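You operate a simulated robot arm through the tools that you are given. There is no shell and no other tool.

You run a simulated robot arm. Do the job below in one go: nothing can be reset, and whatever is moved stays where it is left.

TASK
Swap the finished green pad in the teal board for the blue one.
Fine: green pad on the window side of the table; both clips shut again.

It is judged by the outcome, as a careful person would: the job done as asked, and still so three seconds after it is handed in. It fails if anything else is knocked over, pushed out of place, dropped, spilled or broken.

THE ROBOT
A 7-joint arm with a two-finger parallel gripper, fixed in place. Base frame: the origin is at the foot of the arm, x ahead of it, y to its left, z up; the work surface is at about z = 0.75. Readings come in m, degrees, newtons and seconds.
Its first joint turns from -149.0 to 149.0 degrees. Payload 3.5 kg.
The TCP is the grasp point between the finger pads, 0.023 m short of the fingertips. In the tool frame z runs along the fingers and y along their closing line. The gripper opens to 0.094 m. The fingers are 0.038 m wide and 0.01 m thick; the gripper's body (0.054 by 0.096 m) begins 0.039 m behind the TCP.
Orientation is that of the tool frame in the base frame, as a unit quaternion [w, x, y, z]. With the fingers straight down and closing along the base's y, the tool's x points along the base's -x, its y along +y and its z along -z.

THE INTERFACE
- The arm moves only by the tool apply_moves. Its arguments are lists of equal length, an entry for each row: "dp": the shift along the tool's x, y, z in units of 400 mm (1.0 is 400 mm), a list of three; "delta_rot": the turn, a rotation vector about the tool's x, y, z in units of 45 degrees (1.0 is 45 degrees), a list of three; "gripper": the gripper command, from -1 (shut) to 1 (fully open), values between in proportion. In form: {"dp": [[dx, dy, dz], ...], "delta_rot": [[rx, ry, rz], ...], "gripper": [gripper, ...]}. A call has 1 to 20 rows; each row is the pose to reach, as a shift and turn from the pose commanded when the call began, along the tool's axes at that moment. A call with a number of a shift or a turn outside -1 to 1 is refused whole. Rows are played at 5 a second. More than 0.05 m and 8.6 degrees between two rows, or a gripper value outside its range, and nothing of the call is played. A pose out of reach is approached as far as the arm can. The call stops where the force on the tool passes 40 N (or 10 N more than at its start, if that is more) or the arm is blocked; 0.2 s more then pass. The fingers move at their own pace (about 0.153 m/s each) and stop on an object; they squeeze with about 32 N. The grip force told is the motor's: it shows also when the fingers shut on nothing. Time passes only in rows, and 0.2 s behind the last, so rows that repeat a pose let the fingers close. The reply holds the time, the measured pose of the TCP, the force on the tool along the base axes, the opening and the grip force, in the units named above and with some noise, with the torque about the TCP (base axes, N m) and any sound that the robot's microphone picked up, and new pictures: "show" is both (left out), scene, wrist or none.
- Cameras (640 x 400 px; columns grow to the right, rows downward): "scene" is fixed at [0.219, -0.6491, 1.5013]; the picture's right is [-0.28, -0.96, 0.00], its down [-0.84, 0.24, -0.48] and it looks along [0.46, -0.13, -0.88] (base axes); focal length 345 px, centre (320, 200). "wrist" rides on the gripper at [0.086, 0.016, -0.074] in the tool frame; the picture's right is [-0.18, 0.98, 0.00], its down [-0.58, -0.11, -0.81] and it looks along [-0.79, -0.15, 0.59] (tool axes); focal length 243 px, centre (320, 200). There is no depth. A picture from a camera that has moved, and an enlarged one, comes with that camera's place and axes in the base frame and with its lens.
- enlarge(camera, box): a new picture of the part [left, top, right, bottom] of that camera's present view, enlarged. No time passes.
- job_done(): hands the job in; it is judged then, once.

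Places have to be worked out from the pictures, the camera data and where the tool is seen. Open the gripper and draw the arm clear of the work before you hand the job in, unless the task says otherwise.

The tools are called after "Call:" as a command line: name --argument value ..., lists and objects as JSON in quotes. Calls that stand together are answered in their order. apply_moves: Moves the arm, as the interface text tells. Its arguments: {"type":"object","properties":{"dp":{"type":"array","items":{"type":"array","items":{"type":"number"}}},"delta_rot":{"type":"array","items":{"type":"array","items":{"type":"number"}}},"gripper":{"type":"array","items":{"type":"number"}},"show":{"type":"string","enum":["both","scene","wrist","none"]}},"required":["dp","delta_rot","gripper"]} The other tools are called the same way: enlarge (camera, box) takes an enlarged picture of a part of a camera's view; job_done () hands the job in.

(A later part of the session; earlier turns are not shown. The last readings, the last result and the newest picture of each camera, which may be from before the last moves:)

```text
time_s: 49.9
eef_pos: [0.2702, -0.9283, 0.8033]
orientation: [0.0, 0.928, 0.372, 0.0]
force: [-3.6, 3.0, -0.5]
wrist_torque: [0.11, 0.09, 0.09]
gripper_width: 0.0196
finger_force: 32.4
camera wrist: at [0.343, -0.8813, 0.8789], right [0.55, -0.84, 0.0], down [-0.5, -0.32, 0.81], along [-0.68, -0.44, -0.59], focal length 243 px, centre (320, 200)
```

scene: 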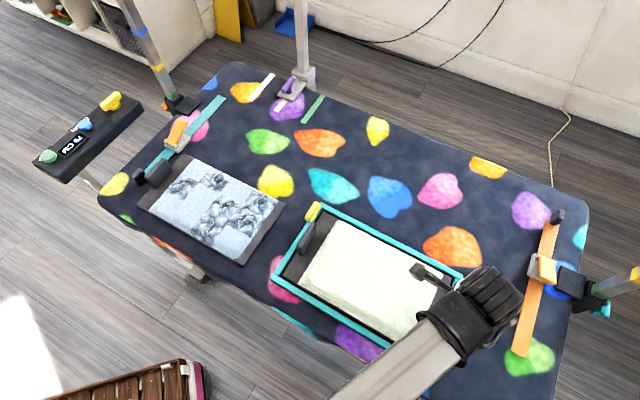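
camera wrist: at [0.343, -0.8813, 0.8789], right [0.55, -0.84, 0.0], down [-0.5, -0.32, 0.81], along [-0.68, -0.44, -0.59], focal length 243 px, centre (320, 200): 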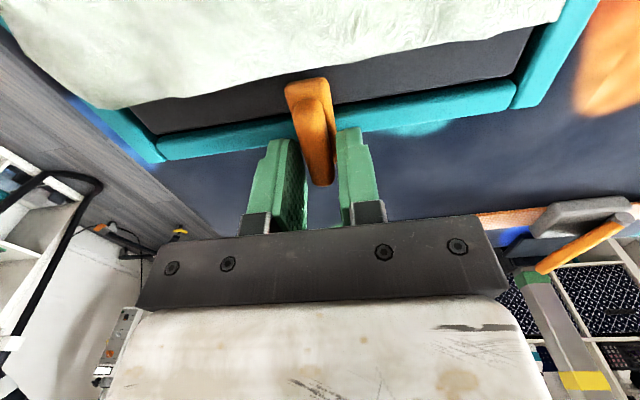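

Gripped at 19.6 mm with little side load. I turn in place 45° (inner end toward the robot side).

Call:
apply_moves --dp '[[0, 0, 0], [0, 0, 0], [0, 0, 0], [0, 0, 0], [0, 0, 0], [0, 0, 0], [0, 0, 0], [0, 0, 0], [0, 0, 0], [0, 0, 0], [0, 0, 0], [0, 0, 0]]' --delta_rot '[[0, 0, -0.09], [0, 0, -0.18], [0, 0, -0.27], [0, 0, -0.36], [0, 0, -0.45], [0, 0, -0.54], [0, 0, -0.63], [0, 0, -0.72], [0, 0, -0.81], [0, 0, -0.9], [0, 0, -1.0], [0, 0, -1.0]]' --gripper '[-1, -1, -1, -1, -1, -1, -1, -1, -1, -1, -1, -1]' --show "both"

Call:
enlarge --camera "scene" --box '[260, 195, 480, 390]'

```text
time_s: 52.5
eef_pos: [0.2678, -0.9298, 0.8055]
orientation: [0.0, 0.715, 0.699, 0.001]
force: [-10.4, -3.0, 13.0]
wrist_torque: [0.66, 0.26, 0.03]
gripper_width: 0.0193
finger_force: 31.5
camera wrist: at [0.2878, -0.8434, 0.8788], right [0.98, -0.21, 0.0], down [-0.12, -0.58, 0.81], along [-0.17, -0.79, -0.59], focal length 243 px, centre (320, 200)
```

scene: 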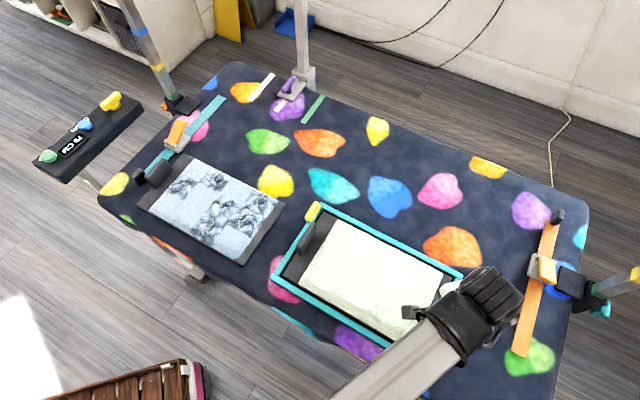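
wrist: 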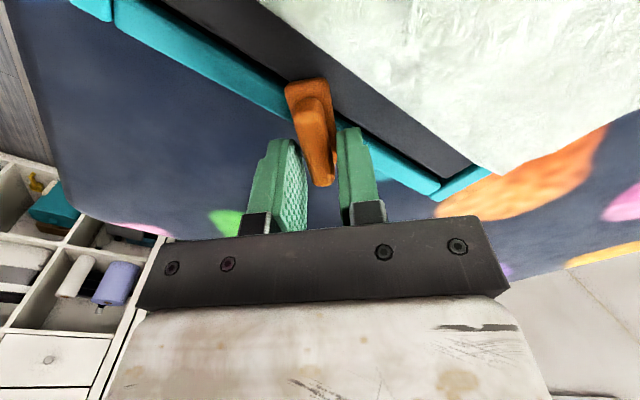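

```text
2.05 times, centred on (370, 292) of scene
camera zoom: at [0.219, -0.6491, 1.5013], right [-0.28, -0.96, 0.0], down [-0.84, 0.24, -0.48], along [0.46, -0.13, -0.88], focal length 708 px, centre (217, 10)
```

zoom: 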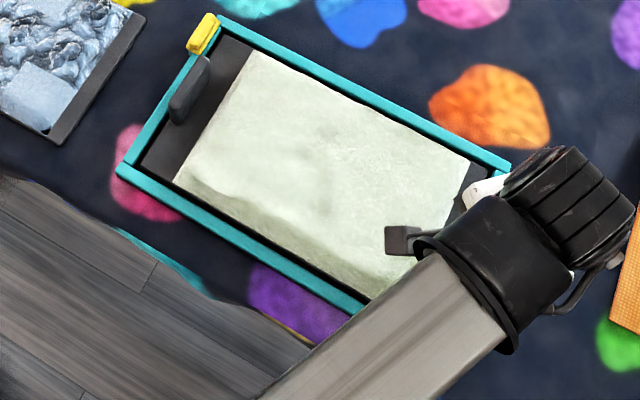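

The board stayed put this time; there's ~13 N upward, so a fingertip rides on the rim. I raise the commanded pose 3 mm and turn the remaining 45°.

Call:
apply_moves --dp '[[0, 0, -0.004], [0, 0, -0.0075], [0, 0, -0.0075], [0, 0, -0.0075], [0, 0, -0.0075], [0, 0, -0.0075], [0, 0, -0.0075], [0, 0, -0.0075], [0, 0, -0.0075], [0, 0, -0.0075], [0, 0, -0.0075], [0, 0, -0.0075], [0, 0, -0.0075]]' --delta_rot '[[0, 0, 0], [0, 0, -0.09], [0, 0, -0.18], [0, 0, -0.27], [0, 0, -0.36], [0, 0, -0.45], [0, 0, -0.54], [0, 0, -0.63], [0, 0, -0.72], [0, 0, -0.81], [0, 0, -0.9], [0, 0, -0.97], [0, 0, -0.97]]' --gripper '[-1, -1, -1, -1, -1, -1, -1, -1, -1, -1, -1, -1, -1]' --show "both"

Call:
enlarge --camera "scene" --box '[260, 195, 480, 390]'

Call:
enlarge --camera "wrist" --box '[200, 50, 440, 200]'

```text
time_s: 55.3
eef_pos: [0.2694, -0.9288, 0.8073]
orientation: [0.0, 0.403, 0.915, 0.0]
force: [2.3, 3.5, -6.9]
wrist_torque: [0.52, 0.5, 0.01]
gripper_width: 0.0125
finger_force: 31.9
camera wrist: at [0.2232, -0.8545, 0.8818], right [0.85, 0.53, 0.0], down [0.31, -0.5, 0.81], along [0.42, -0.69, -0.59], focal length 243 px, centre (320, 200)
```

scene: 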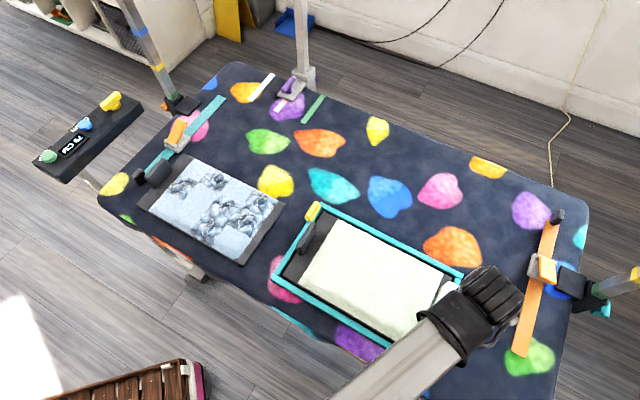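
wrist: 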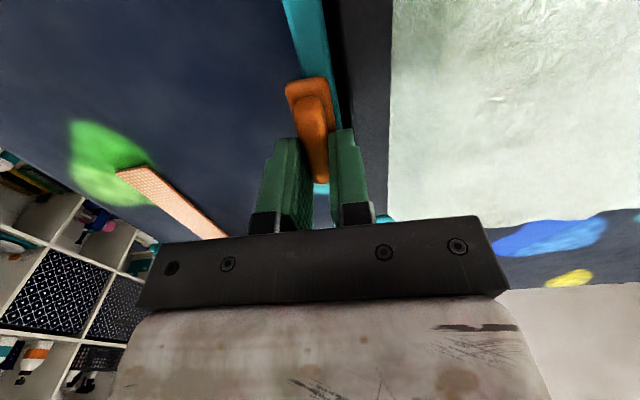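

```text
2.05 times, centred on (370, 292) of scene
camera zoom: at [0.219, -0.6491, 1.5013], right [-0.28, -0.96, 0.0], down [-0.84, 0.24, -0.48], along [0.46, -0.13, -0.88], focal length 708 px, centre (217, 10)
```

zoom: 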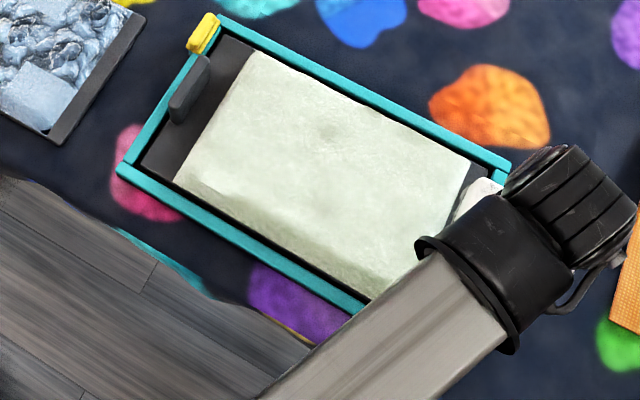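

```text
2.67 times, centred on (320, 125) of wrist
camera zoom: at [0.2232, -0.8545, 0.8818], right [0.85, 0.53, 0.0], down [0.31, -0.5, 0.81], along [0.42, -0.69, -0.59], focal length 647 px, centre (320, 400)
```

zoom: 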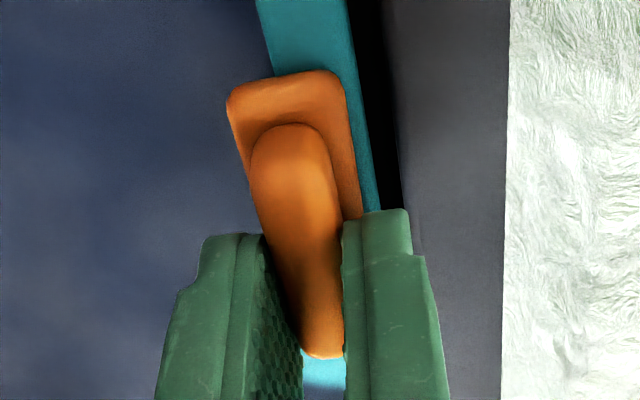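

The orange clip now lies along the rim, clear of the plate, and the board has hardly moved. I open a little and lift off.

Call:
apply_moves --dp '[[0, 0, 0], [0, 0, 0], [0, 0, -0.02], [0, 0, -0.06], [0, 0, -0.12], [0, 0, -0.2], [0, 0, -0.28], [0, 0, -0.34], [0, 0, -0.36], [0, 0, -0.36]]' --delta_rot '[[0, 0, 0], [0, 0, 0], [0, 0, 0], [0, 0, 0], [0, 0, 0], [0, 0, 0], [0, 0, 0], [0, 0, 0], [0, 0, 0], [0, 0, 0]]' --gripper '[-0.3, -0.3, -0.3, -0.3, -0.3, 0, 0, 0, 0, 0]' --show "both"

Call:
enlarge --camera "wrist" --box '[0, 0, 640, 10]'

Call:
enlarge --camera "scene" --box '[260, 195, 480, 390]'

```text
time_s: 57.5
eef_pos: [0.2703, -0.9308, 0.9515]
orientation: [0.0, 0.405, 0.915, -0.001]
force: [-0.7, 0.6, 0.2]
wrist_torque: [0.01, 0.0, -0.03]
gripper_width: 0.0471
finger_force: 0.0
camera wrist: at [0.2238, -0.8561, 1.0263], right [0.85, 0.53, 0.0], down [0.31, -0.5, 0.81], along [0.42, -0.69, -0.59], focal length 243 px, centre (320, 200)
```

scene: 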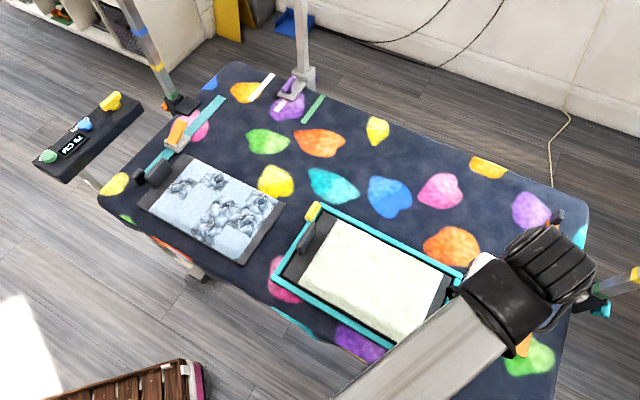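
wrist: 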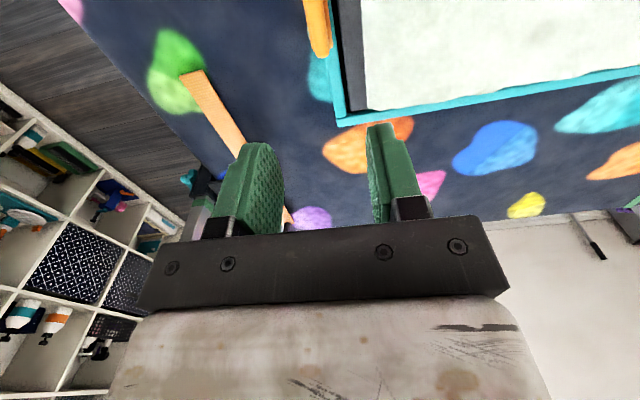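

```text
1.00 times, centred on (320, 5) of wrist (not enlarged: the box is as wide or as high as the picture)
camera zoom: at [0.2238, -0.8561, 1.0263], right [0.85, 0.53, 0.0], down [0.31, -0.5, 0.81], along [0.42, -0.69, -0.59], focal length 243 px, centre (320, 395)
```

zoom: 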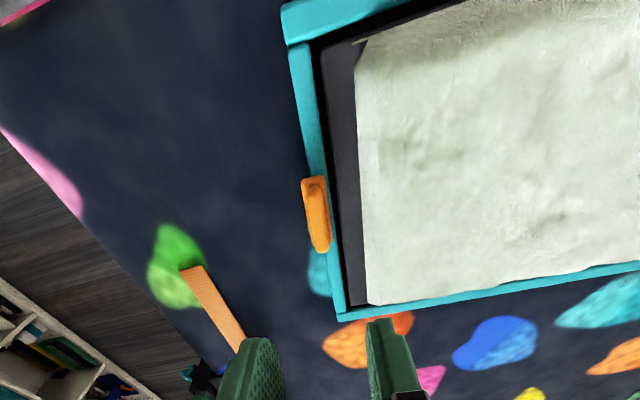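

```text
2.05 times, centred on (370, 292) of scene
camera zoom: at [0.219, -0.6491, 1.5013], right [-0.28, -0.96, 0.0], down [-0.84, 0.24, -0.48], along [0.46, -0.13, -0.88], focal length 708 px, centre (217, 10)
```

zoom: 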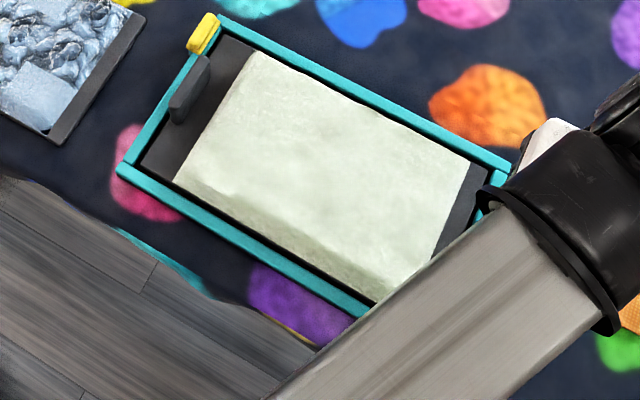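

Both clips are open. Before lifting the green pad I test, empty and high up, how far out over the far side I can reach, since the pad must go beyond the board (grip tab at about d≈1.05). I first move to above the board's left part and square the yaw.

Call:
apply_moves --dp '[[-0.01, 0.03, -0.02], [-0.03, 0.09, -0.05], [-0.055, 0.16, -0.05], [-0.08, 0.24, -0.05], [-0.11, 0.32, -0.05], [-0.135, 0.4, -0.05], [-0.16, 0.48, -0.05], [-0.185, 0.56, -0.05], [-0.21, 0.63, -0.05], [-0.235, 0.7, -0.05], [-0.25, 0.74, -0.05], [-0.25, 0.74, -0.05]]' --delta_rot '[[0, 0, 0], [0, 0, -0.03], [0, 0, -0.06], [0, 0, -0.06], [0, 0, -0.06], [0, 0, -0.06], [0, 0, -0.06], [0, 0, -0.06], [0, 0, -0.06], [0, 0, -0.06], [0, 0, -0.06], [0, 0, -0.06]]' --gripper '[0, 0, 0, 0, 0, 0, 0, 0, 0, 0, 0, 0]' --show "none"

Call:
apply_moves --dp '[[-0.03, 0, 0.02], [-0.07, 0, 0.05], [-0.11, 0, 0.08], [-0.15, 0, 0.11], [-0.19, 0, 0.14], [-0.23, 0, 0.16], [-0.27, 0, 0.16], [-0.3, 0, 0.16], [-0.3, 0, 0.16]]' --delta_rot '[[0, 0, 0], [0, 0, 0], [0, 0, 0], [0, 0, 0], [0, 0, 0], [0, 0, 0], [0, 0, 0], [0, 0, 0], [0, 0, 0]]' --gripper '[0, 0, 0, 0, 0, 0, 0, 0, 0]' --show "scene"

```text
time_s: 60.1
eef_pos: [0.5565, -0.8037, 0.9716]
orientation: [0.0, 0.381, 0.924, 0.001]
force: [-0.1, -0.9, -0.2]
wrist_torque: [-0.03, 0.04, -0.03]
gripper_width: 0.0468
finger_force: 0.0
```

```text
time_s: 62.1
eef_pos: [0.6407, -0.8889, 0.9064]
orientation: [0.0, 0.383, 0.924, 0.0]
force: [0.2, 0.0, -0.9]
wrist_torque: [0.01, 0.0, 0.01]
gripper_width: 0.0473
finger_force: 0.0
```

scene: 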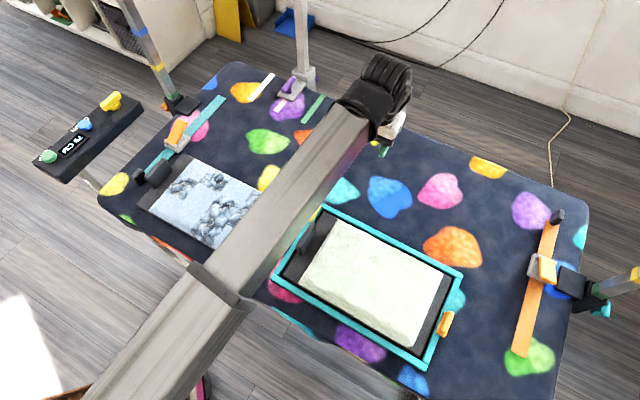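

It reaches d≈1.08 with the tool straight down at z=0.906. I test lowering to z≈0.81 there, over bare cloth.

Call:
apply_moves --dp '[[0, 0, 0.04], [0, 0, 0.08], [0, 0, 0.12], [0, 0, 0.16], [0, 0, 0.2], [0, 0, 0.23], [0, 0, 0.24], [0, 0, 0.24]]' --delta_rot '[[0, 0, 0], [0, 0, 0], [0, 0, 0], [0, 0, 0], [0, 0, 0], [0, 0, 0], [0, 0, 0], [0, 0, 0]]' --gripper '[0, 0, 0, 0, 0, 0, 0, 0]' --show "both"

```text
time_s: 63.9
eef_pos: [0.6418, -0.8875, 0.8118]
orientation: [0.0, 0.383, 0.924, 0.001]
force: [-0.7, 0.8, -0.4]
wrist_torque: [0.0, 0.02, 0.01]
gripper_width: 0.0465
finger_force: 0.0
camera wrist: at [0.5916, -0.8159, 0.8866], right [0.82, 0.57, 0.0], down [0.33, -0.49, 0.81], along [0.46, -0.67, -0.59], focal length 243 px, centre (320, 200)
```

scene: 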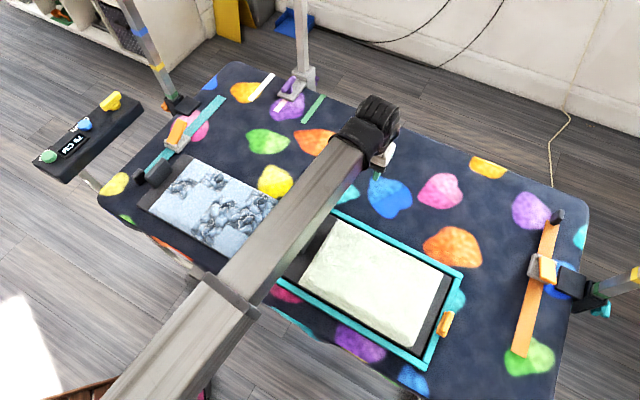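
wrist: 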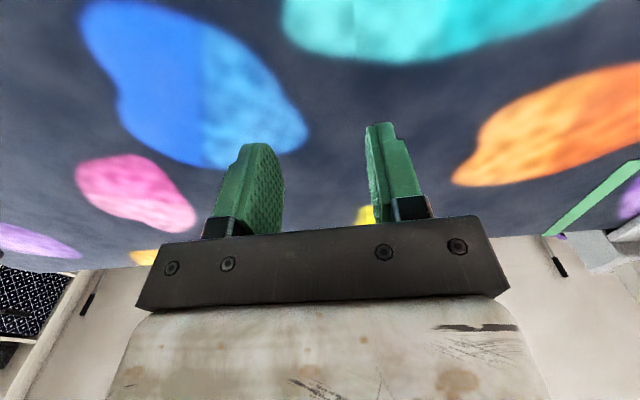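

Reach is fine: I can set the pad at d≈1.07 with the tool vertical. I now lift and go back to view the green pad's grip tab from above, for a lateral fix.

Call:
apply_moves --dp '[[0, 0, -0.06], [0, 0, -0.14], [0, 0, -0.22], [0, 0, -0.3], [0.03, 0.005, -0.35], [0.08, 0.01, -0.37], [0.14, 0.018, -0.37], [0.2, 0.025, -0.37], [0.26, 0.032, -0.37], [0.32, 0.04, -0.37], [0.38, 0.047, -0.37], [0.44, 0.055, -0.37], [0.5, 0.062, -0.37], [0.56, 0.07, -0.37], [0.62, 0.077, -0.37], [0.67, 0.082, -0.37], [0.7, 0.085, -0.37], [0.7, 0.085, -0.37]]' --delta_rot '[[0, 0, 0], [0, 0, 0], [0, 0, 0], [0, 0, 0], [0, 0, 0], [0, 0, 0], [0, 0, 0], [0, 0, 0], [0, 0, 0], [0, 0, 0], [0, 0, 0], [0, 0, 0], [0, 0, 0], [0, 0, 0], [0, 0, 0], [0, 0, 0], [0, 0, 0], [0, 0, 0]]' --gripper '[0, 0, 0, 0, 0, 0, 0, 0, 0, 0, 0, 0, 0, 0, 0, 0, 0, 0]' --show "wrist"

Call:
enlarge --camera "wrist" --box '[220, 0, 420, 125]'

Call:
enlarge --camera "wrist" --box '[0, 0, 640, 10]'

```text
time_s: 67.7
eef_pos: [0.467, -0.6655, 0.9603]
orientation: [0.0, 0.383, 0.924, -0.001]
force: [0.2, 0.1, -0.1]
wrist_torque: [0.0, 0.01, -0.01]
gripper_width: 0.0471
finger_force: 0.0
camera wrist: at [0.4179, -0.5928, 1.0344], right [0.82, 0.57, 0.0], down [0.33, -0.49, 0.81], along [0.46, -0.66, -0.59], focal length 243 px, centre (320, 200)
```

wrist: 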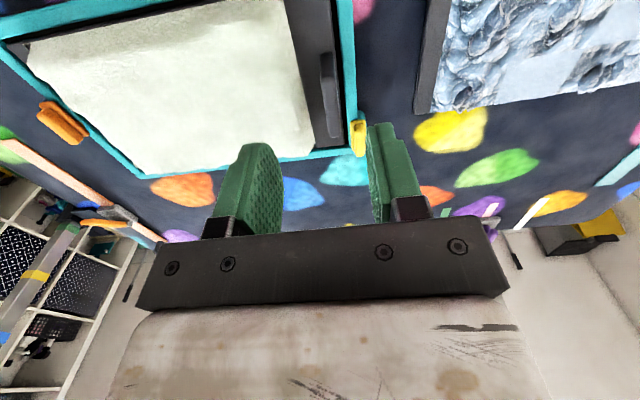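

```text
3.20 times, centred on (320, 62) of wrist
camera zoom: at [0.4179, -0.5928, 1.0344], right [0.82, 0.57, 0.0], down [0.33, -0.49, 0.81], along [0.46, -0.66, -0.59], focal length 776 px, centre (320, 640)
```

zoom: 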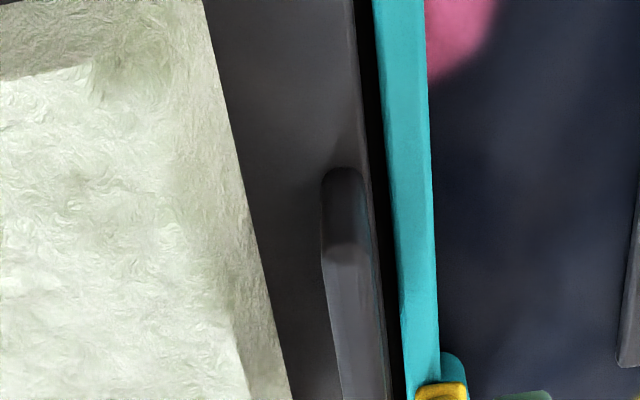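

```text
1.00 times, centred on (320, 5) of wrist (not enlarged: the box is as wide or as high as the picture)
camera zoom: at [0.4179, -0.5928, 1.0344], right [0.82, 0.57, 0.0], down [0.33, -0.49, 0.81], along [0.46, -0.66, -0.59], focal length 243 px, centre (320, 395)
```

zoom: 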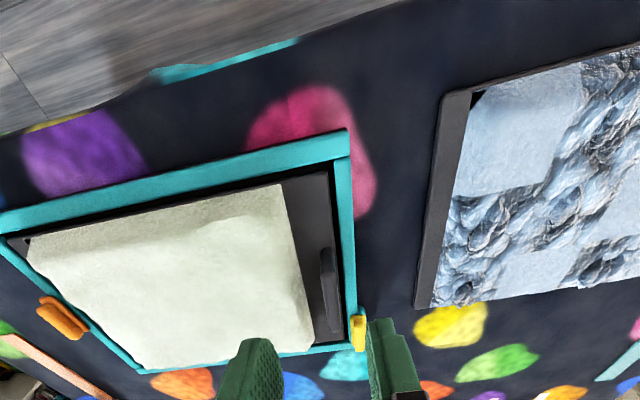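

I enlarge the grip tab itself to fix its ends and its faces.

Call:
enlarge --camera "wrist" --box '[270, 40, 430, 140]'

Call:
enlarge --camera "scene" --box '[270, 195, 370, 257]'

```text
4.00 times, centred on (350, 90) of wrist
camera zoom: at [0.4179, -0.5928, 1.0344], right [0.82, 0.57, 0.0], down [0.33, -0.49, 0.81], along [0.46, -0.66, -0.59], focal length 970 px, centre (200, 640)
```

zoom: 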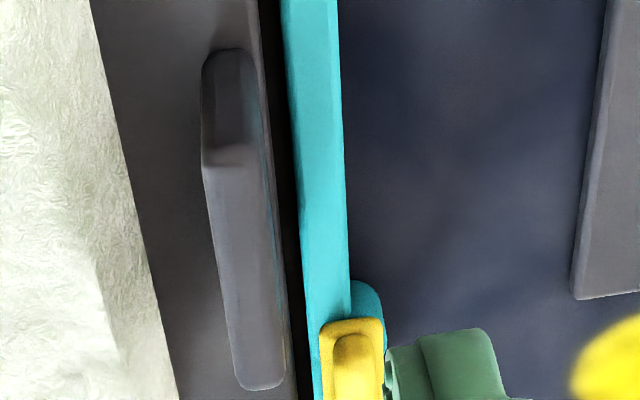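

```text
6.40 times, centred on (320, 226) of scene
camera zoom: at [0.219, -0.6491, 1.5013], right [-0.28, -0.96, 0.0], down [-0.84, 0.24, -0.48], along [0.46, -0.13, -0.88], focal length 2210 px, centre (320, 34)
```

zoom: 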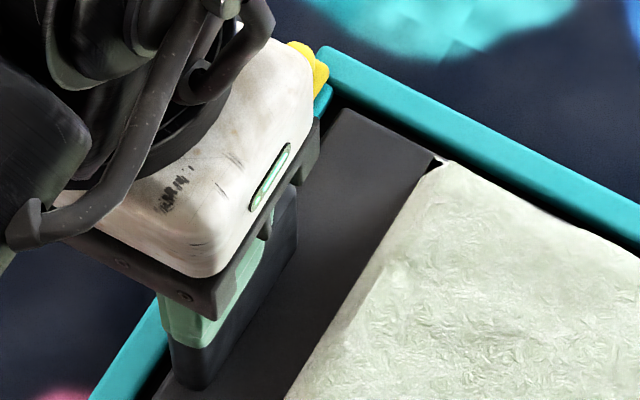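

The tab is at s≈0.138, d≈0.825–0.890, ~11 mm thick, top z≈0.816, only ~9 mm from the rim, so I must keep the fingertips above the rim (z≥0.784). I come down over its middle with TCP at z≈0.808.

Call:
apply_moves --dp '[[-0.03, 0.002, 0.02], [-0.07, 0.004, 0.05], [-0.11, 0.006, 0.09], [-0.1417, 0.006, 0.13], [-0.1417, 0.006, 0.18], [-0.1417, 0.006, 0.23], [-0.1417, 0.006, 0.28], [-0.1417, 0.006, 0.32], [-0.1417, 0.006, 0.35], [-0.1417, 0.006, 0.37], [-0.1417, 0.006, 0.38], [-0.1417, 0.006, 0.38]]' --delta_rot '[[0, 0, 0], [0, 0, 0.015], [0, 0, 0.027], [0, 0, 0.027], [0, 0, 0.027], [0, 0, 0.027], [0, 0, 0.027], [0, 0, 0.027], [0, 0, 0.027], [0, 0, 0.027], [0, 0, 0.027], [0, 0, 0.027]]' --gripper '[0, 0, 0, 0, 0, 0, 0, 0, 0, 0, 0, 0]' --show "both"

Call:
enlarge --camera "wrist" --box '[200, 60, 440, 210]'

Call:
enlarge --camera "scene" --box '[270, 195, 370, 257]'

```text
time_s: 70.3
eef_pos: [0.5087, -0.7048, 0.8095]
orientation: [0.001, 0.392, 0.92, -0.001]
force: [0.2, -0.5, 18.3]
wrist_torque: [-0.4, 0.42, -0.02]
gripper_width: 0.047
finger_force: 0.0
camera wrist: at [0.4607, -0.6313, 0.8836], right [0.84, 0.55, 0.0], down [0.32, -0.49, 0.81], along [0.44, -0.68, -0.59], focal length 243 px, centre (320, 200)
```

scene: 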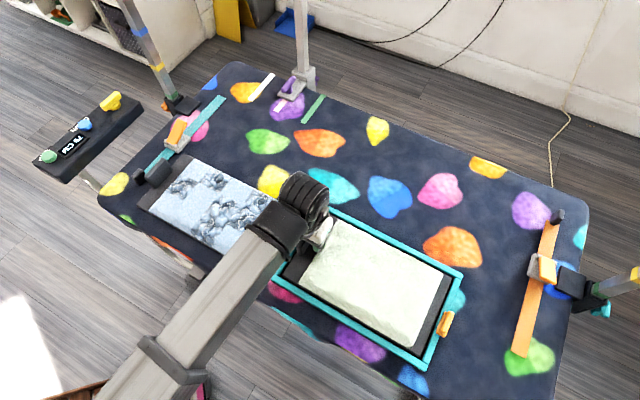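
wrist: 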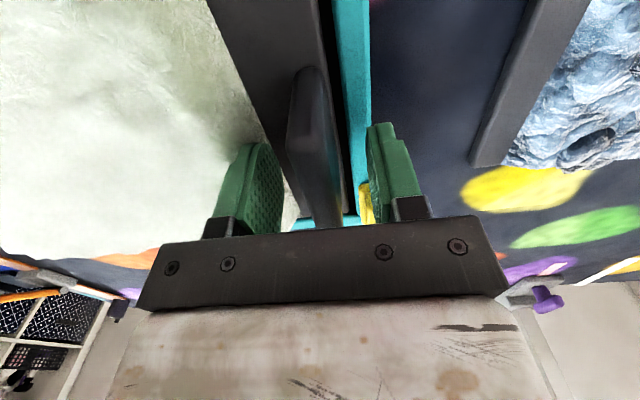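

```text
2.67 times, centred on (320, 135) of wrist
camera zoom: at [0.4607, -0.6313, 0.8836], right [0.84, 0.55, 0.0], down [0.32, -0.49, 0.81], along [0.44, -0.68, -0.59], focal length 647 px, centre (320, 373)
```

zoom: 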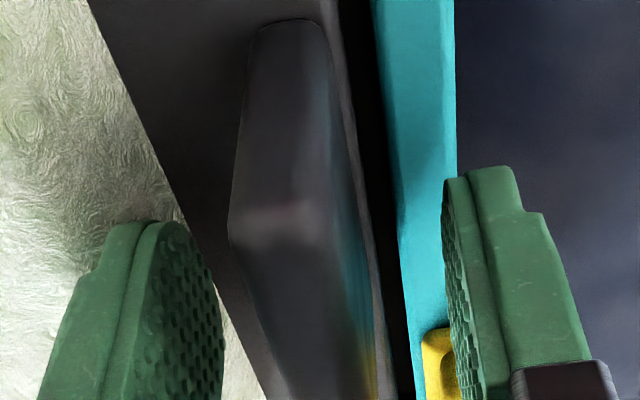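

```text
6.40 times, centred on (320, 226) of scene
camera zoom: at [0.219, -0.6491, 1.5013], right [-0.28, -0.96, 0.0], down [-0.84, 0.24, -0.48], along [0.46, -0.13, -0.88], focal length 2210 px, centre (320, 34)
```

zoom: 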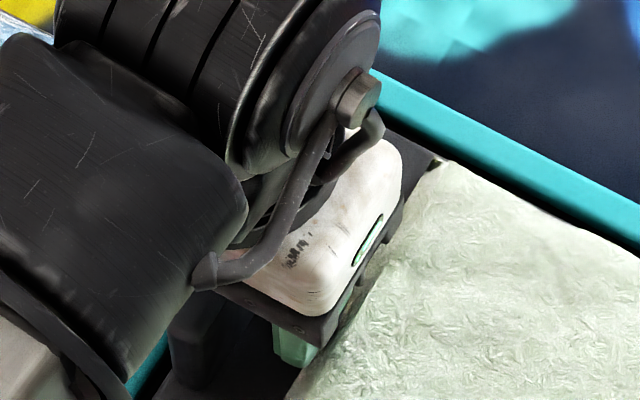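

The inner finger rests on the fabric edge (18 N up). I rise 12 mm, narrow the opening to ~30 mm, shift 2.5 mm toward +s to centre on the tab, and come down again.

Call:
apply_moves --dp '[[0, 0, -0.02], [0, 0, -0.03], [0, -0.003, -0.03], [0, -0.006, -0.03], [0, -0.006, -0.03], [0, -0.006, -0.02], [0, -0.006, -0.01], [0, -0.006, 0], [0, -0.006, 0]]' --delta_rot '[[0, 0, 0], [0, 0, 0], [0, 0, 0], [0, 0, 0], [0, 0, 0], [0, 0, 0], [0, 0, 0], [0, 0, 0], [0, 0, 0]]' --gripper '[0, -0.36, -0.36, -0.36, -0.36, -0.36, -0.36, -0.36, -0.36]' --show "wrist"

Call:
enlarge --camera "wrist" --box '[200, 60, 440, 210]'

```text
time_s: 72.3
eef_pos: [0.5059, -0.7066, 0.8066]
orientation: [0.0, 0.392, 0.92, 0.0]
force: [-0.4, 0.3, -0.9]
wrist_torque: [-0.01, 0.0, 0.01]
gripper_width: 0.0301
finger_force: 0.1
camera wrist: at [0.4586, -0.6338, 0.8815], right [0.84, 0.55, 0.0], down [0.32, -0.5, 0.81], along [0.44, -0.67, -0.59], focal length 243 px, centre (320, 200)
```

wrist: 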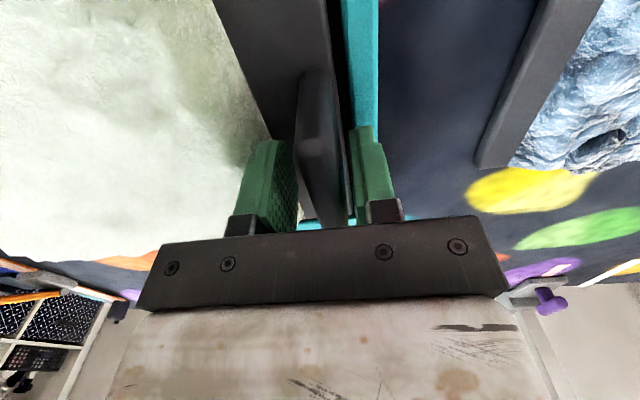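

```text
2.67 times, centred on (320, 135) of wrist
camera zoom: at [0.4586, -0.6338, 0.8815], right [0.84, 0.55, 0.0], down [0.32, -0.5, 0.81], along [0.44, -0.67, -0.59], focal length 647 px, centre (320, 373)
```

zoom: 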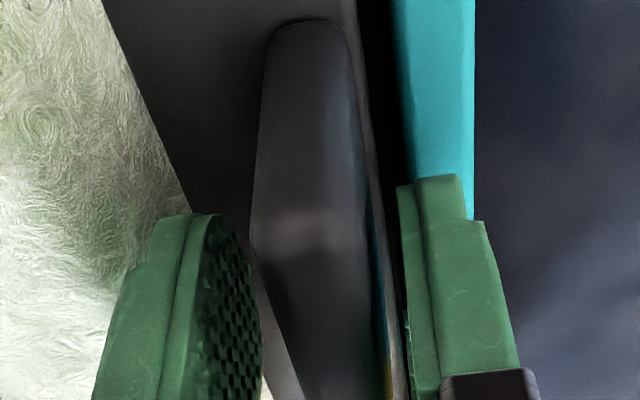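

No contact force now, and the tab is centred between the pads. I close on it.

Call:
apply_moves --dp '[[0, 0, 0], [0, 0, 0], [0, 0, 0], [0, 0, 0]]' --delta_rot '[[0, 0, 0], [0, 0, 0], [0, 0, 0], [0, 0, 0]]' --gripper '[-0.7, -1, -1, -1]' --show "wrist"

```text
time_s: 73.3
eef_pos: [0.5063, -0.7074, 0.8064]
orientation: [0.0, 0.393, 0.92, -0.001]
force: [1.0, 2.0, 1.9]
wrist_torque: [-0.03, -0.03, -0.32]
gripper_width: 0.0138
finger_force: 31.8
camera wrist: at [0.4586, -0.6337, 0.8815], right [0.84, 0.55, 0.0], down [0.32, -0.5, 0.81], along [0.44, -0.67, -0.59], focal length 243 px, centre (320, 200)
```

wrist: 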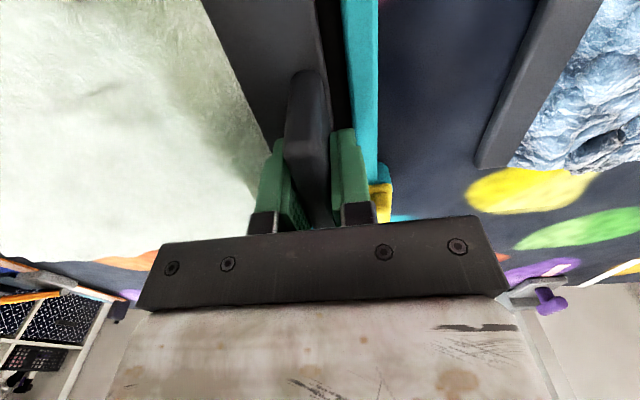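

Gripped (13.8 mm). I lift slowly by 3 cm and look whether the plate comes up level and free of the frame.

Call:
apply_moves --dp '[[0, 0, -0.01], [0, 0, -0.02], [0, 0, -0.03], [0, 0, -0.04], [0, 0, -0.05], [0, 0, -0.06], [0, 0, -0.07], [0, 0, -0.075], [0, 0, -0.075]]' --delta_rot '[[0, 0, 0], [0, 0, 0], [0, 0, 0], [0, 0, 0], [0, 0, 0], [0, 0, 0], [0, 0, 0], [0, 0, 0], [0, 0, 0]]' --gripper '[-1, -1, -1, -1, -1, -1, -1, -1, -1]' --show "both"

Call:
enlarge --camera "scene" --box '[260, 195, 480, 390]'

```text
time_s: 75.3
eef_pos: [0.5068, -0.7062, 0.8376]
orientation: [0.0, 0.392, 0.92, 0.0]
force: [0.3, 0.4, -2.5]
wrist_torque: [0.2, -0.23, -0.03]
gripper_width: 0.0139
finger_force: 32.4
camera wrist: at [0.4593, -0.6334, 0.9122], right [0.84, 0.55, 0.0], down [0.32, -0.5, 0.81], along [0.44, -0.67, -0.59], focal length 243 px, centre (320, 200)
```

scene: 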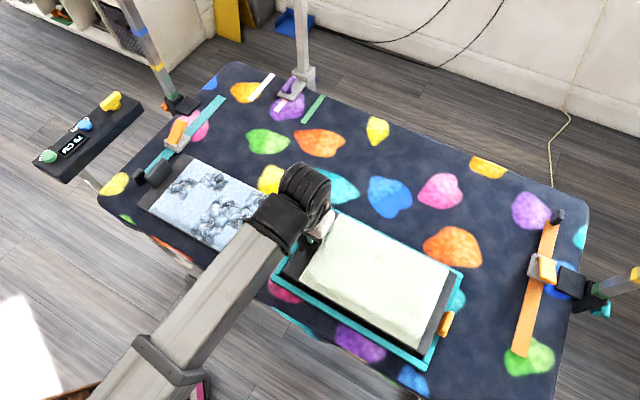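
wrist: 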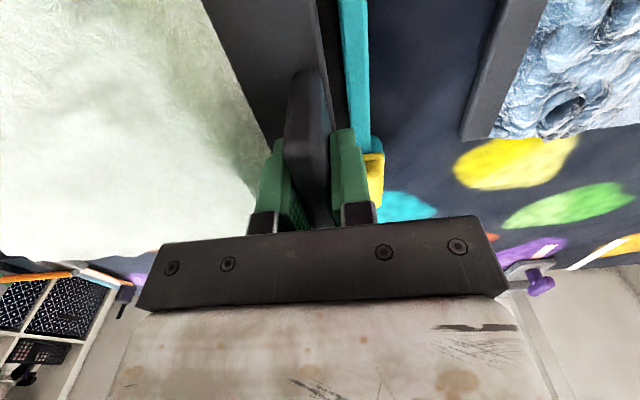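

```text
2.05 times, centred on (370, 292) of scene
camera zoom: at [0.219, -0.6491, 1.5013], right [-0.28, -0.96, 0.0], down [-0.84, 0.24, -0.48], along [0.46, -0.13, -0.88], focal length 708 px, centre (217, 10)
```

zoom: 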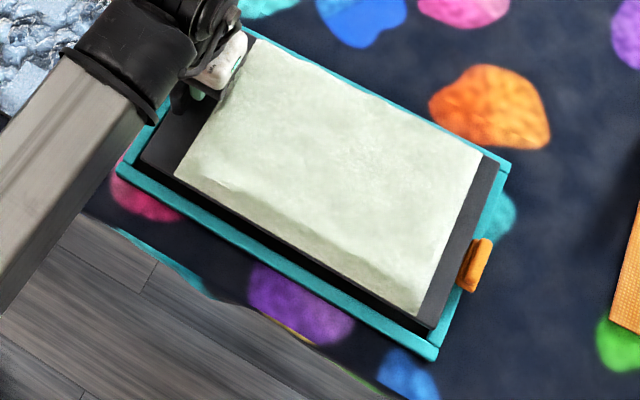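

The pad comes up level (~2.5 N, holds firmly). I raise it to clear everything and carry it out over the far side, squaring the yaw.

Call:
apply_moves --dp '[[0, 0, -0.03], [0, 0, -0.08], [0, 0, -0.13], [0, 0, -0.18], [0, 0, -0.22], [0, 0, -0.25], [-0.02, -0.004, -0.25], [-0.06, -0.012, -0.25], [-0.11, -0.02, -0.25], [-0.16, -0.03, -0.25], [-0.21, -0.04, -0.25], [-0.26, -0.05, -0.25], [-0.31, -0.06, -0.25], [-0.36, -0.067, -0.25], [-0.41, -0.075, -0.25], [-0.46, -0.083, -0.25], [-0.5, -0.09, -0.25], [-0.53, -0.097, -0.25], [-0.54, -0.1, -0.25], [-0.54, -0.1, -0.25]]' --delta_rot '[[0, 0, 0], [0, 0, 0], [0, 0, 0], [0, 0, 0], [0, 0, 0], [0, 0, 0], [0, 0, -0.005], [0, 0, -0.01], [0, 0, -0.015], [0, 0, -0.02], [0, 0, -0.027], [0, 0, -0.027], [0, 0, -0.027], [0, 0, -0.027], [0, 0, -0.027], [0, 0, -0.027], [0, 0, -0.027], [0, 0, -0.027], [0, 0, -0.027], [0, 0, -0.027]]' --gripper '[-1, -1, -1, -1, -1, -1, -1, -1, -1, -1, -1, -1, -1, -1, -1, -1, -1, -1, -1, -1]' --show "both"

```text
time_s: 79.5
eef_pos: [0.6274, -0.8912, 0.9371]
orientation: [0.0, 0.382, 0.924, 0.0]
force: [-0.3, 0.4, -1.2]
wrist_torque: [0.22, -0.24, -0.01]
gripper_width: 0.0137
finger_force: 31.9
camera wrist: at [0.5787, -0.8187, 1.0124], right [0.82, 0.57, 0.0], down [0.33, -0.49, 0.81], along [0.46, -0.66, -0.59], focal length 243 px, centre (320, 200)
```

scene: 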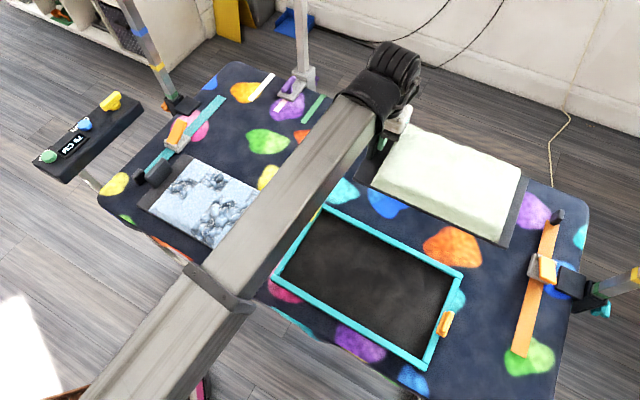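
wrist: 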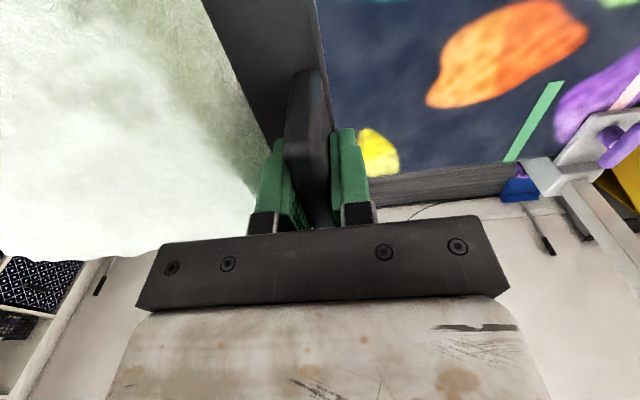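

Pad is above the far-right part of the table: tab at s≈0.187, d≈1.074. I lower it toward the cloth, slowing near contact.

Call:
apply_moves --dp '[[0, 0, 0.03], [0, 0, 0.08], [0, 0, 0.13], [0, 0, 0.18], [0, 0, 0.23], [0, 0, 0.265], [0, 0, 0.29], [0, 0, 0.305], [0, 0, 0.315], [0, 0, 0.3225], [0, 0, 0.3225]]' --delta_rot '[[0, 0, 0], [0, 0, 0], [0, 0, 0], [0, 0, 0], [0, 0, 0], [0, 0, 0], [0, 0, 0], [0, 0, 0], [0, 0, 0], [0, 0, 0], [0, 0, 0]]' --gripper '[-1, -1, -1, -1, -1, -1, -1, -1, -1, -1, -1]' --show "both"

Call:
enlarge --camera "scene" --box '[330, 120, 570, 270]'

```text
time_s: 81.9
eef_pos: [0.6271, -0.8911, 0.808]
orientation: [0.0, 0.383, 0.924, -0.001]
force: [0.6, 0.7, -2.0]
wrist_torque: [0.19, -0.22, 0.0]
gripper_width: 0.0139
finger_force: 32.3
camera wrist: at [0.5784, -0.8184, 0.8834], right [0.82, 0.57, 0.0], down [0.33, -0.49, 0.81], along [0.46, -0.66, -0.59], focal length 243 px, centre (320, 200)
```

scene: 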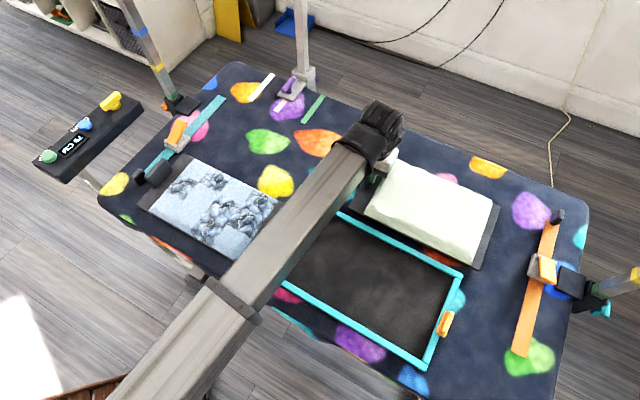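
wrist: 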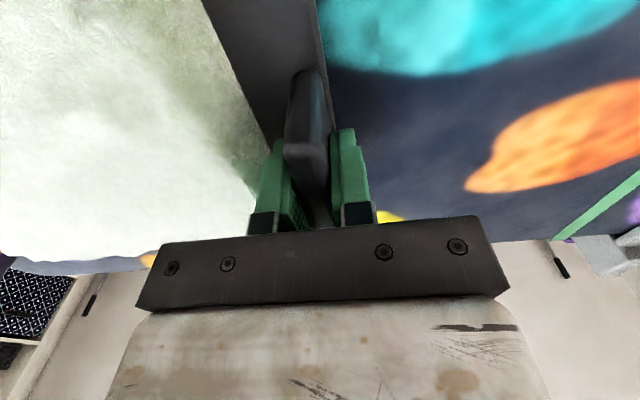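

```text
2.67 times, centred on (450, 195) of scene
camera zoom: at [0.219, -0.6491, 1.5013], right [-0.28, -0.96, 0.0], down [-0.84, 0.24, -0.48], along [0.46, -0.13, -0.88], focal length 921 px, centre (-27, 213)
```

zoom: 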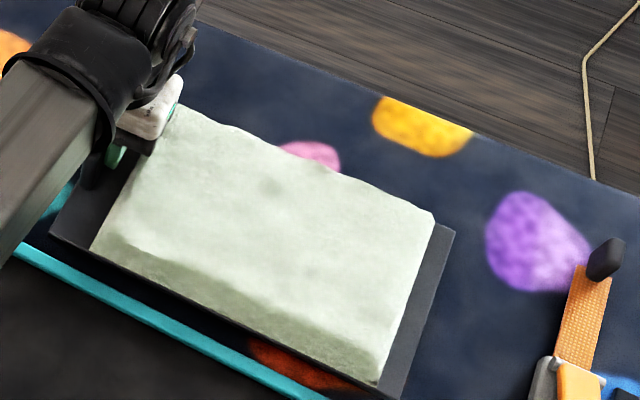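

Still hanging free. I lower in small steps until the plate meets the cloth.

Call:
apply_moves --dp '[[0, 0, 0.004], [0, 0, 0.008], [0, 0, 0.012], [0, 0, 0.016], [0, 0, 0.016]]' --delta_rot '[[0, 0, 0], [0, 0, 0], [0, 0, 0], [0, 0, 0], [0, 0, 0]]' --gripper '[-1, -1, -1, -1, -1]' --show "none"

```text
time_s: 83.1
eef_pos: [0.628, -0.8894, 0.8018]
orientation: [0.0, 0.383, 0.924, 0.0]
force: [0.5, 0.3, -2.3]
wrist_torque: [0.18, -0.22, -0.03]
gripper_width: 0.0135
finger_force: 32.1
```

Call:
apply_moves --dp '[[0, 0, 0.003], [0, 0, 0.006], [0, 0, 0.009], [0, 0, 0.012], [0, 0, 0.012]]' --delta_rot '[[0, 0, 0], [0, 0, 0], [0, 0, 0], [0, 0, 0], [0, 0, 0]]' --gripper '[-1, -1, -1, -1, -1]' --show "wrist"

```text
time_s: 84.3
eef_pos: [0.6271, -0.8889, 0.7962]
orientation: [0.0, 0.383, 0.924, 0.0]
force: [0.3, -0.8, -2.4]
wrist_torque: [0.19, -0.2, 0.01]
gripper_width: 0.0139
finger_force: 31.9
camera wrist: at [0.5776, -0.8175, 0.8717], right [0.82, 0.57, 0.0], down [0.33, -0.49, 0.81], along [0.46, -0.66, -0.59], focal length 243 px, centre (320, 200)
```

wrist: 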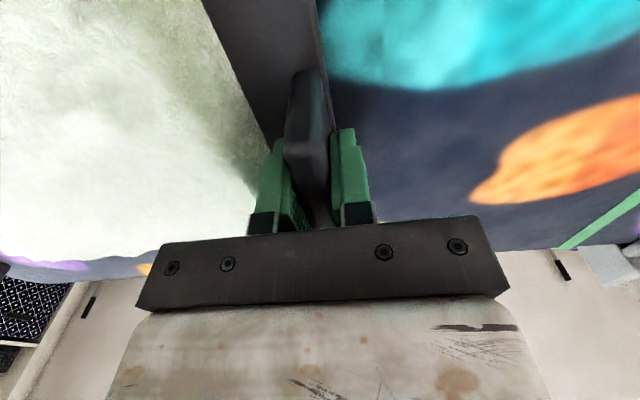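

Not yet touching (the frame's floor was thicker than I assumed). Continuing down in small steps.

Call:
apply_moves --dp '[[0, 0, 0.0025], [0, 0, 0.005], [0, 0, 0.0075], [0, 0, 0.01], [0, 0, 0.01]]' --delta_rot '[[0, 0, 0], [0, 0, 0], [0, 0, 0], [0, 0, 0], [0, 0, 0]]' --gripper '[-1, -1, -1, -1, -1]' --show "none"

```text
time_s: 85.5
eef_pos: [0.6276, -0.8889, 0.7942]
orientation: [0.0, 0.383, 0.924, -0.001]
force: [1.4, 2.3, 20.5]
wrist_torque: [0.36, 0.51, -0.14]
gripper_width: 0.0138
finger_force: 31.9
```

Contact at z≈0.7945. I ease up a millimetre, open, and lift clear.

Call:
apply_moves --dp '[[0, 0, -0.003], [0, 0, -0.003], [0, 0, -0.003], [0, 0, -0.003], [0, 0, -0.02], [0, 0, -0.06], [0, 0, -0.12], [0, 0, -0.2], [0, 0, -0.28], [0, 0, -0.34], [0, 0, -0.36], [0, 0, -0.36]]' --delta_rot '[[0, 0, 0], [0, 0, 0], [0, 0, 0], [0, 0, 0], [0, 0, 0], [0, 0, 0], [0, 0, 0], [0, 0, 0], [0, 0, 0], [0, 0, 0], [0, 0, 0], [0, 0, 0]]' --gripper '[-1, -0.36, -0.36, -0.36, -0.36, -0.36, -0.36, -0.36, -0.36, -0.36, -0.36, -0.36]' --show "both"

Call:
enlarge --camera "scene" --box '[330, 120, 570, 270]'

```text
time_s: 88.1
eef_pos: [0.6264, -0.8897, 0.9363]
orientation: [-0.001, 0.383, 0.924, 0.0]
force: [0.1, -0.4, -0.6]
wrist_torque: [0.0, 0.03, -0.03]
gripper_width: 0.0301
finger_force: 0.1
camera wrist: at [0.5768, -0.8181, 1.0116], right [0.82, 0.57, 0.0], down [0.33, -0.49, 0.81], along [0.46, -0.66, -0.59], focal length 243 px, centre (320, 200)
```

scene: 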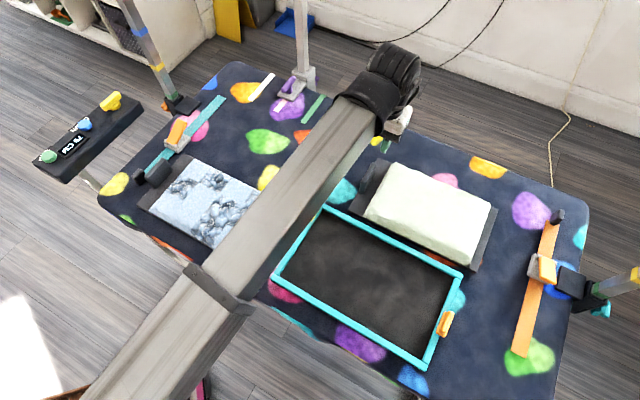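
wrist: 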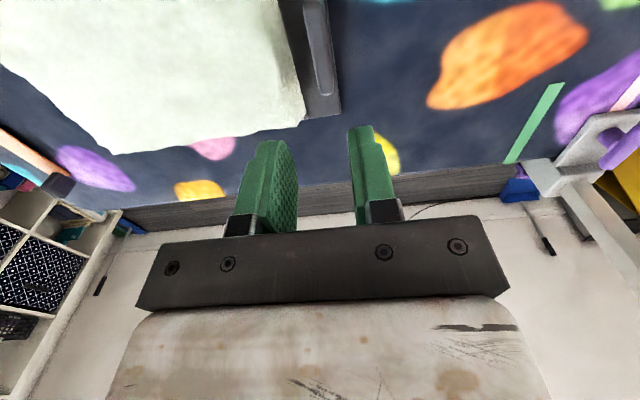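

```text
2.67 times, centred on (450, 195) of scene
camera zoom: at [0.219, -0.6491, 1.5013], right [-0.28, -0.96, 0.0], down [-0.84, 0.24, -0.48], along [0.46, -0.13, -0.88], focal length 921 px, centre (-27, 213)
```

zoom: 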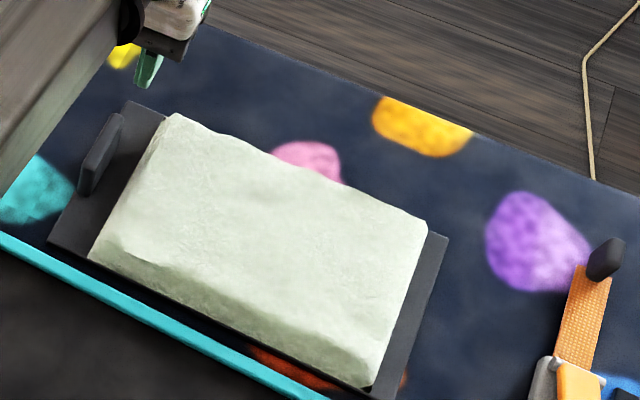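

The green pad lies flat on the window side. Next I go to view the blue pad's grip tab: first pull back toward the robot, then move left, staying high.

Call:
apply_moves --dp '[[0.02, 0, -0.03], [0.06, 0, -0.06], [0.11, 0, -0.08], [0.17, 0, -0.08], [0.23, 0, -0.08], [0.29, 0, -0.08], [0.35, 0, -0.08], [0.41, 0, -0.08], [0.47, 0, -0.08], [0.53, 0, -0.08], [0.59, 0, -0.08], [0.65, 0, -0.08], [0.7, 0, -0.08], [0.73, 0, -0.08], [0.745, 0, -0.08], [0.745, 0, -0.08]]' --delta_rot '[[0, 0, 0], [0, 0, 0], [0, 0, 0], [0, 0, 0], [0, 0, 0], [0, 0, 0], [0, 0, 0], [0, 0, 0], [0, 0, 0], [0, 0, 0], [0, 0, 0], [0, 0, 0], [0, 0, 0], [0, 0, 0], [0, 0, 0], [0, 0, 0]]' --gripper '[0, 0, 0, 0, 0, 0, 0, 0, 0, 0, 0, 0, 0, 0, 0, 0]' --show "none"

Call:
apply_moves --dp '[[0, 0.02, 0], [0, 0.06, 0], [0, 0.11, 0], [0, 0.17, 0], [0, 0.23, 0], [0, 0.29, 0], [0, 0.35, 0], [0, 0.41, 0], [0, 0.47, 0], [0, 0.53, 0], [0, 0.59, 0], [0, 0.65, 0], [0, 0.71, 0], [0, 0.77, 0], [0, 0.83, 0], [0, 0.89, 0], [0, 0.93, 0], [0, 0.96, 0], [0, 0.98, 0], [0, 0.98, 0]]' --delta_rot '[[0, 0, 0], [0, 0, 0], [0, 0, 0], [0, 0, 0], [0, 0, 0], [0, 0, 0], [0, 0, 0], [0, 0, 0], [0, 0, 0], [0, 0, 0], [0, 0, 0], [0, 0, 0], [0, 0, 0], [0, 0, 0], [0, 0, 0], [0, 0, 0], [0, 0, 0], [0, 0, 0], [0, 0, 0], [0, 0, 0]]' --gripper '[0, 0, 0, 0, 0, 0, 0, 0, 0, 0, 0, 0, 0, 0, 0, 0, 0, 0, 0, 0]' --show "both"

Call:
enlarge --camera "wrist" --box '[0, 0, 640, 10]'

```text
time_s: 91.5
eef_pos: [0.417, -0.68, 0.9678]
orientation: [0.0, 0.383, 0.924, 0.0]
force: [-0.6, 1.0, -0.6]
wrist_torque: [0.0, -0.04, -0.01]
gripper_width: 0.0472
finger_force: 0.2
```

```text
time_s: 95.7
eef_pos: [0.6943, -0.401, 0.9683]
orientation: [0.0, 0.382, 0.924, 0.0]
force: [-0.2, 0.3, 0.3]
wrist_torque: [-0.01, -0.02, -0.01]
gripper_width: 0.0469
finger_force: 0.0
camera wrist: at [0.6446, -0.3292, 1.0442], right [0.82, 0.57, 0.0], down [0.33, -0.49, 0.81], along [0.46, -0.66, -0.59], focal length 243 px, centre (320, 200)
```

scene: 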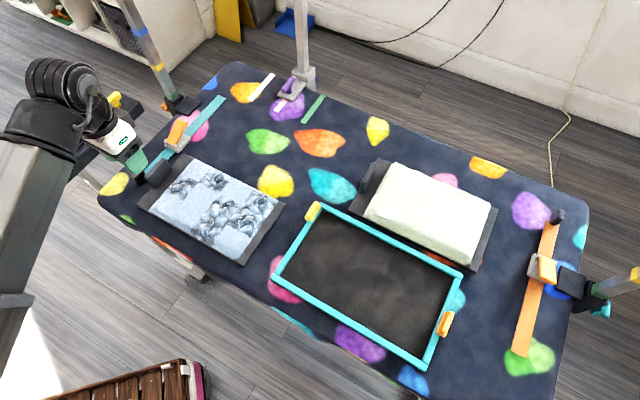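
wrist: 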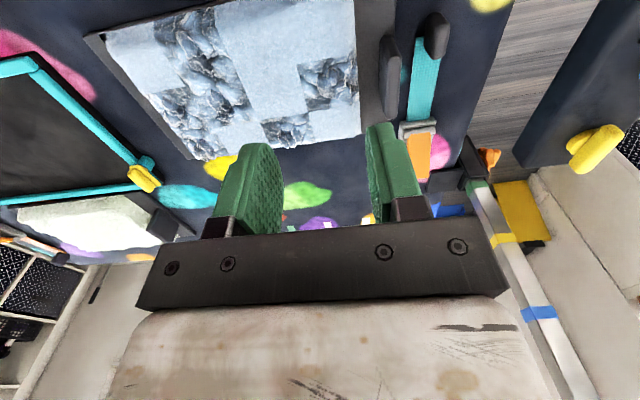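

```text
1.00 times, centred on (320, 5) of wrist (not enlarged: the box is as wide or as high as the picture)
camera zoom: at [0.6446, -0.3292, 1.0442], right [0.82, 0.57, 0.0], down [0.33, -0.49, 0.81], along [0.46, -0.66, -0.59], focal length 243 px, centre (320, 395)
```

zoom: 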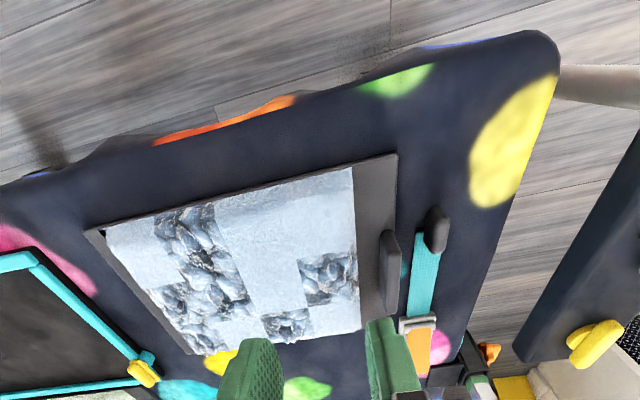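

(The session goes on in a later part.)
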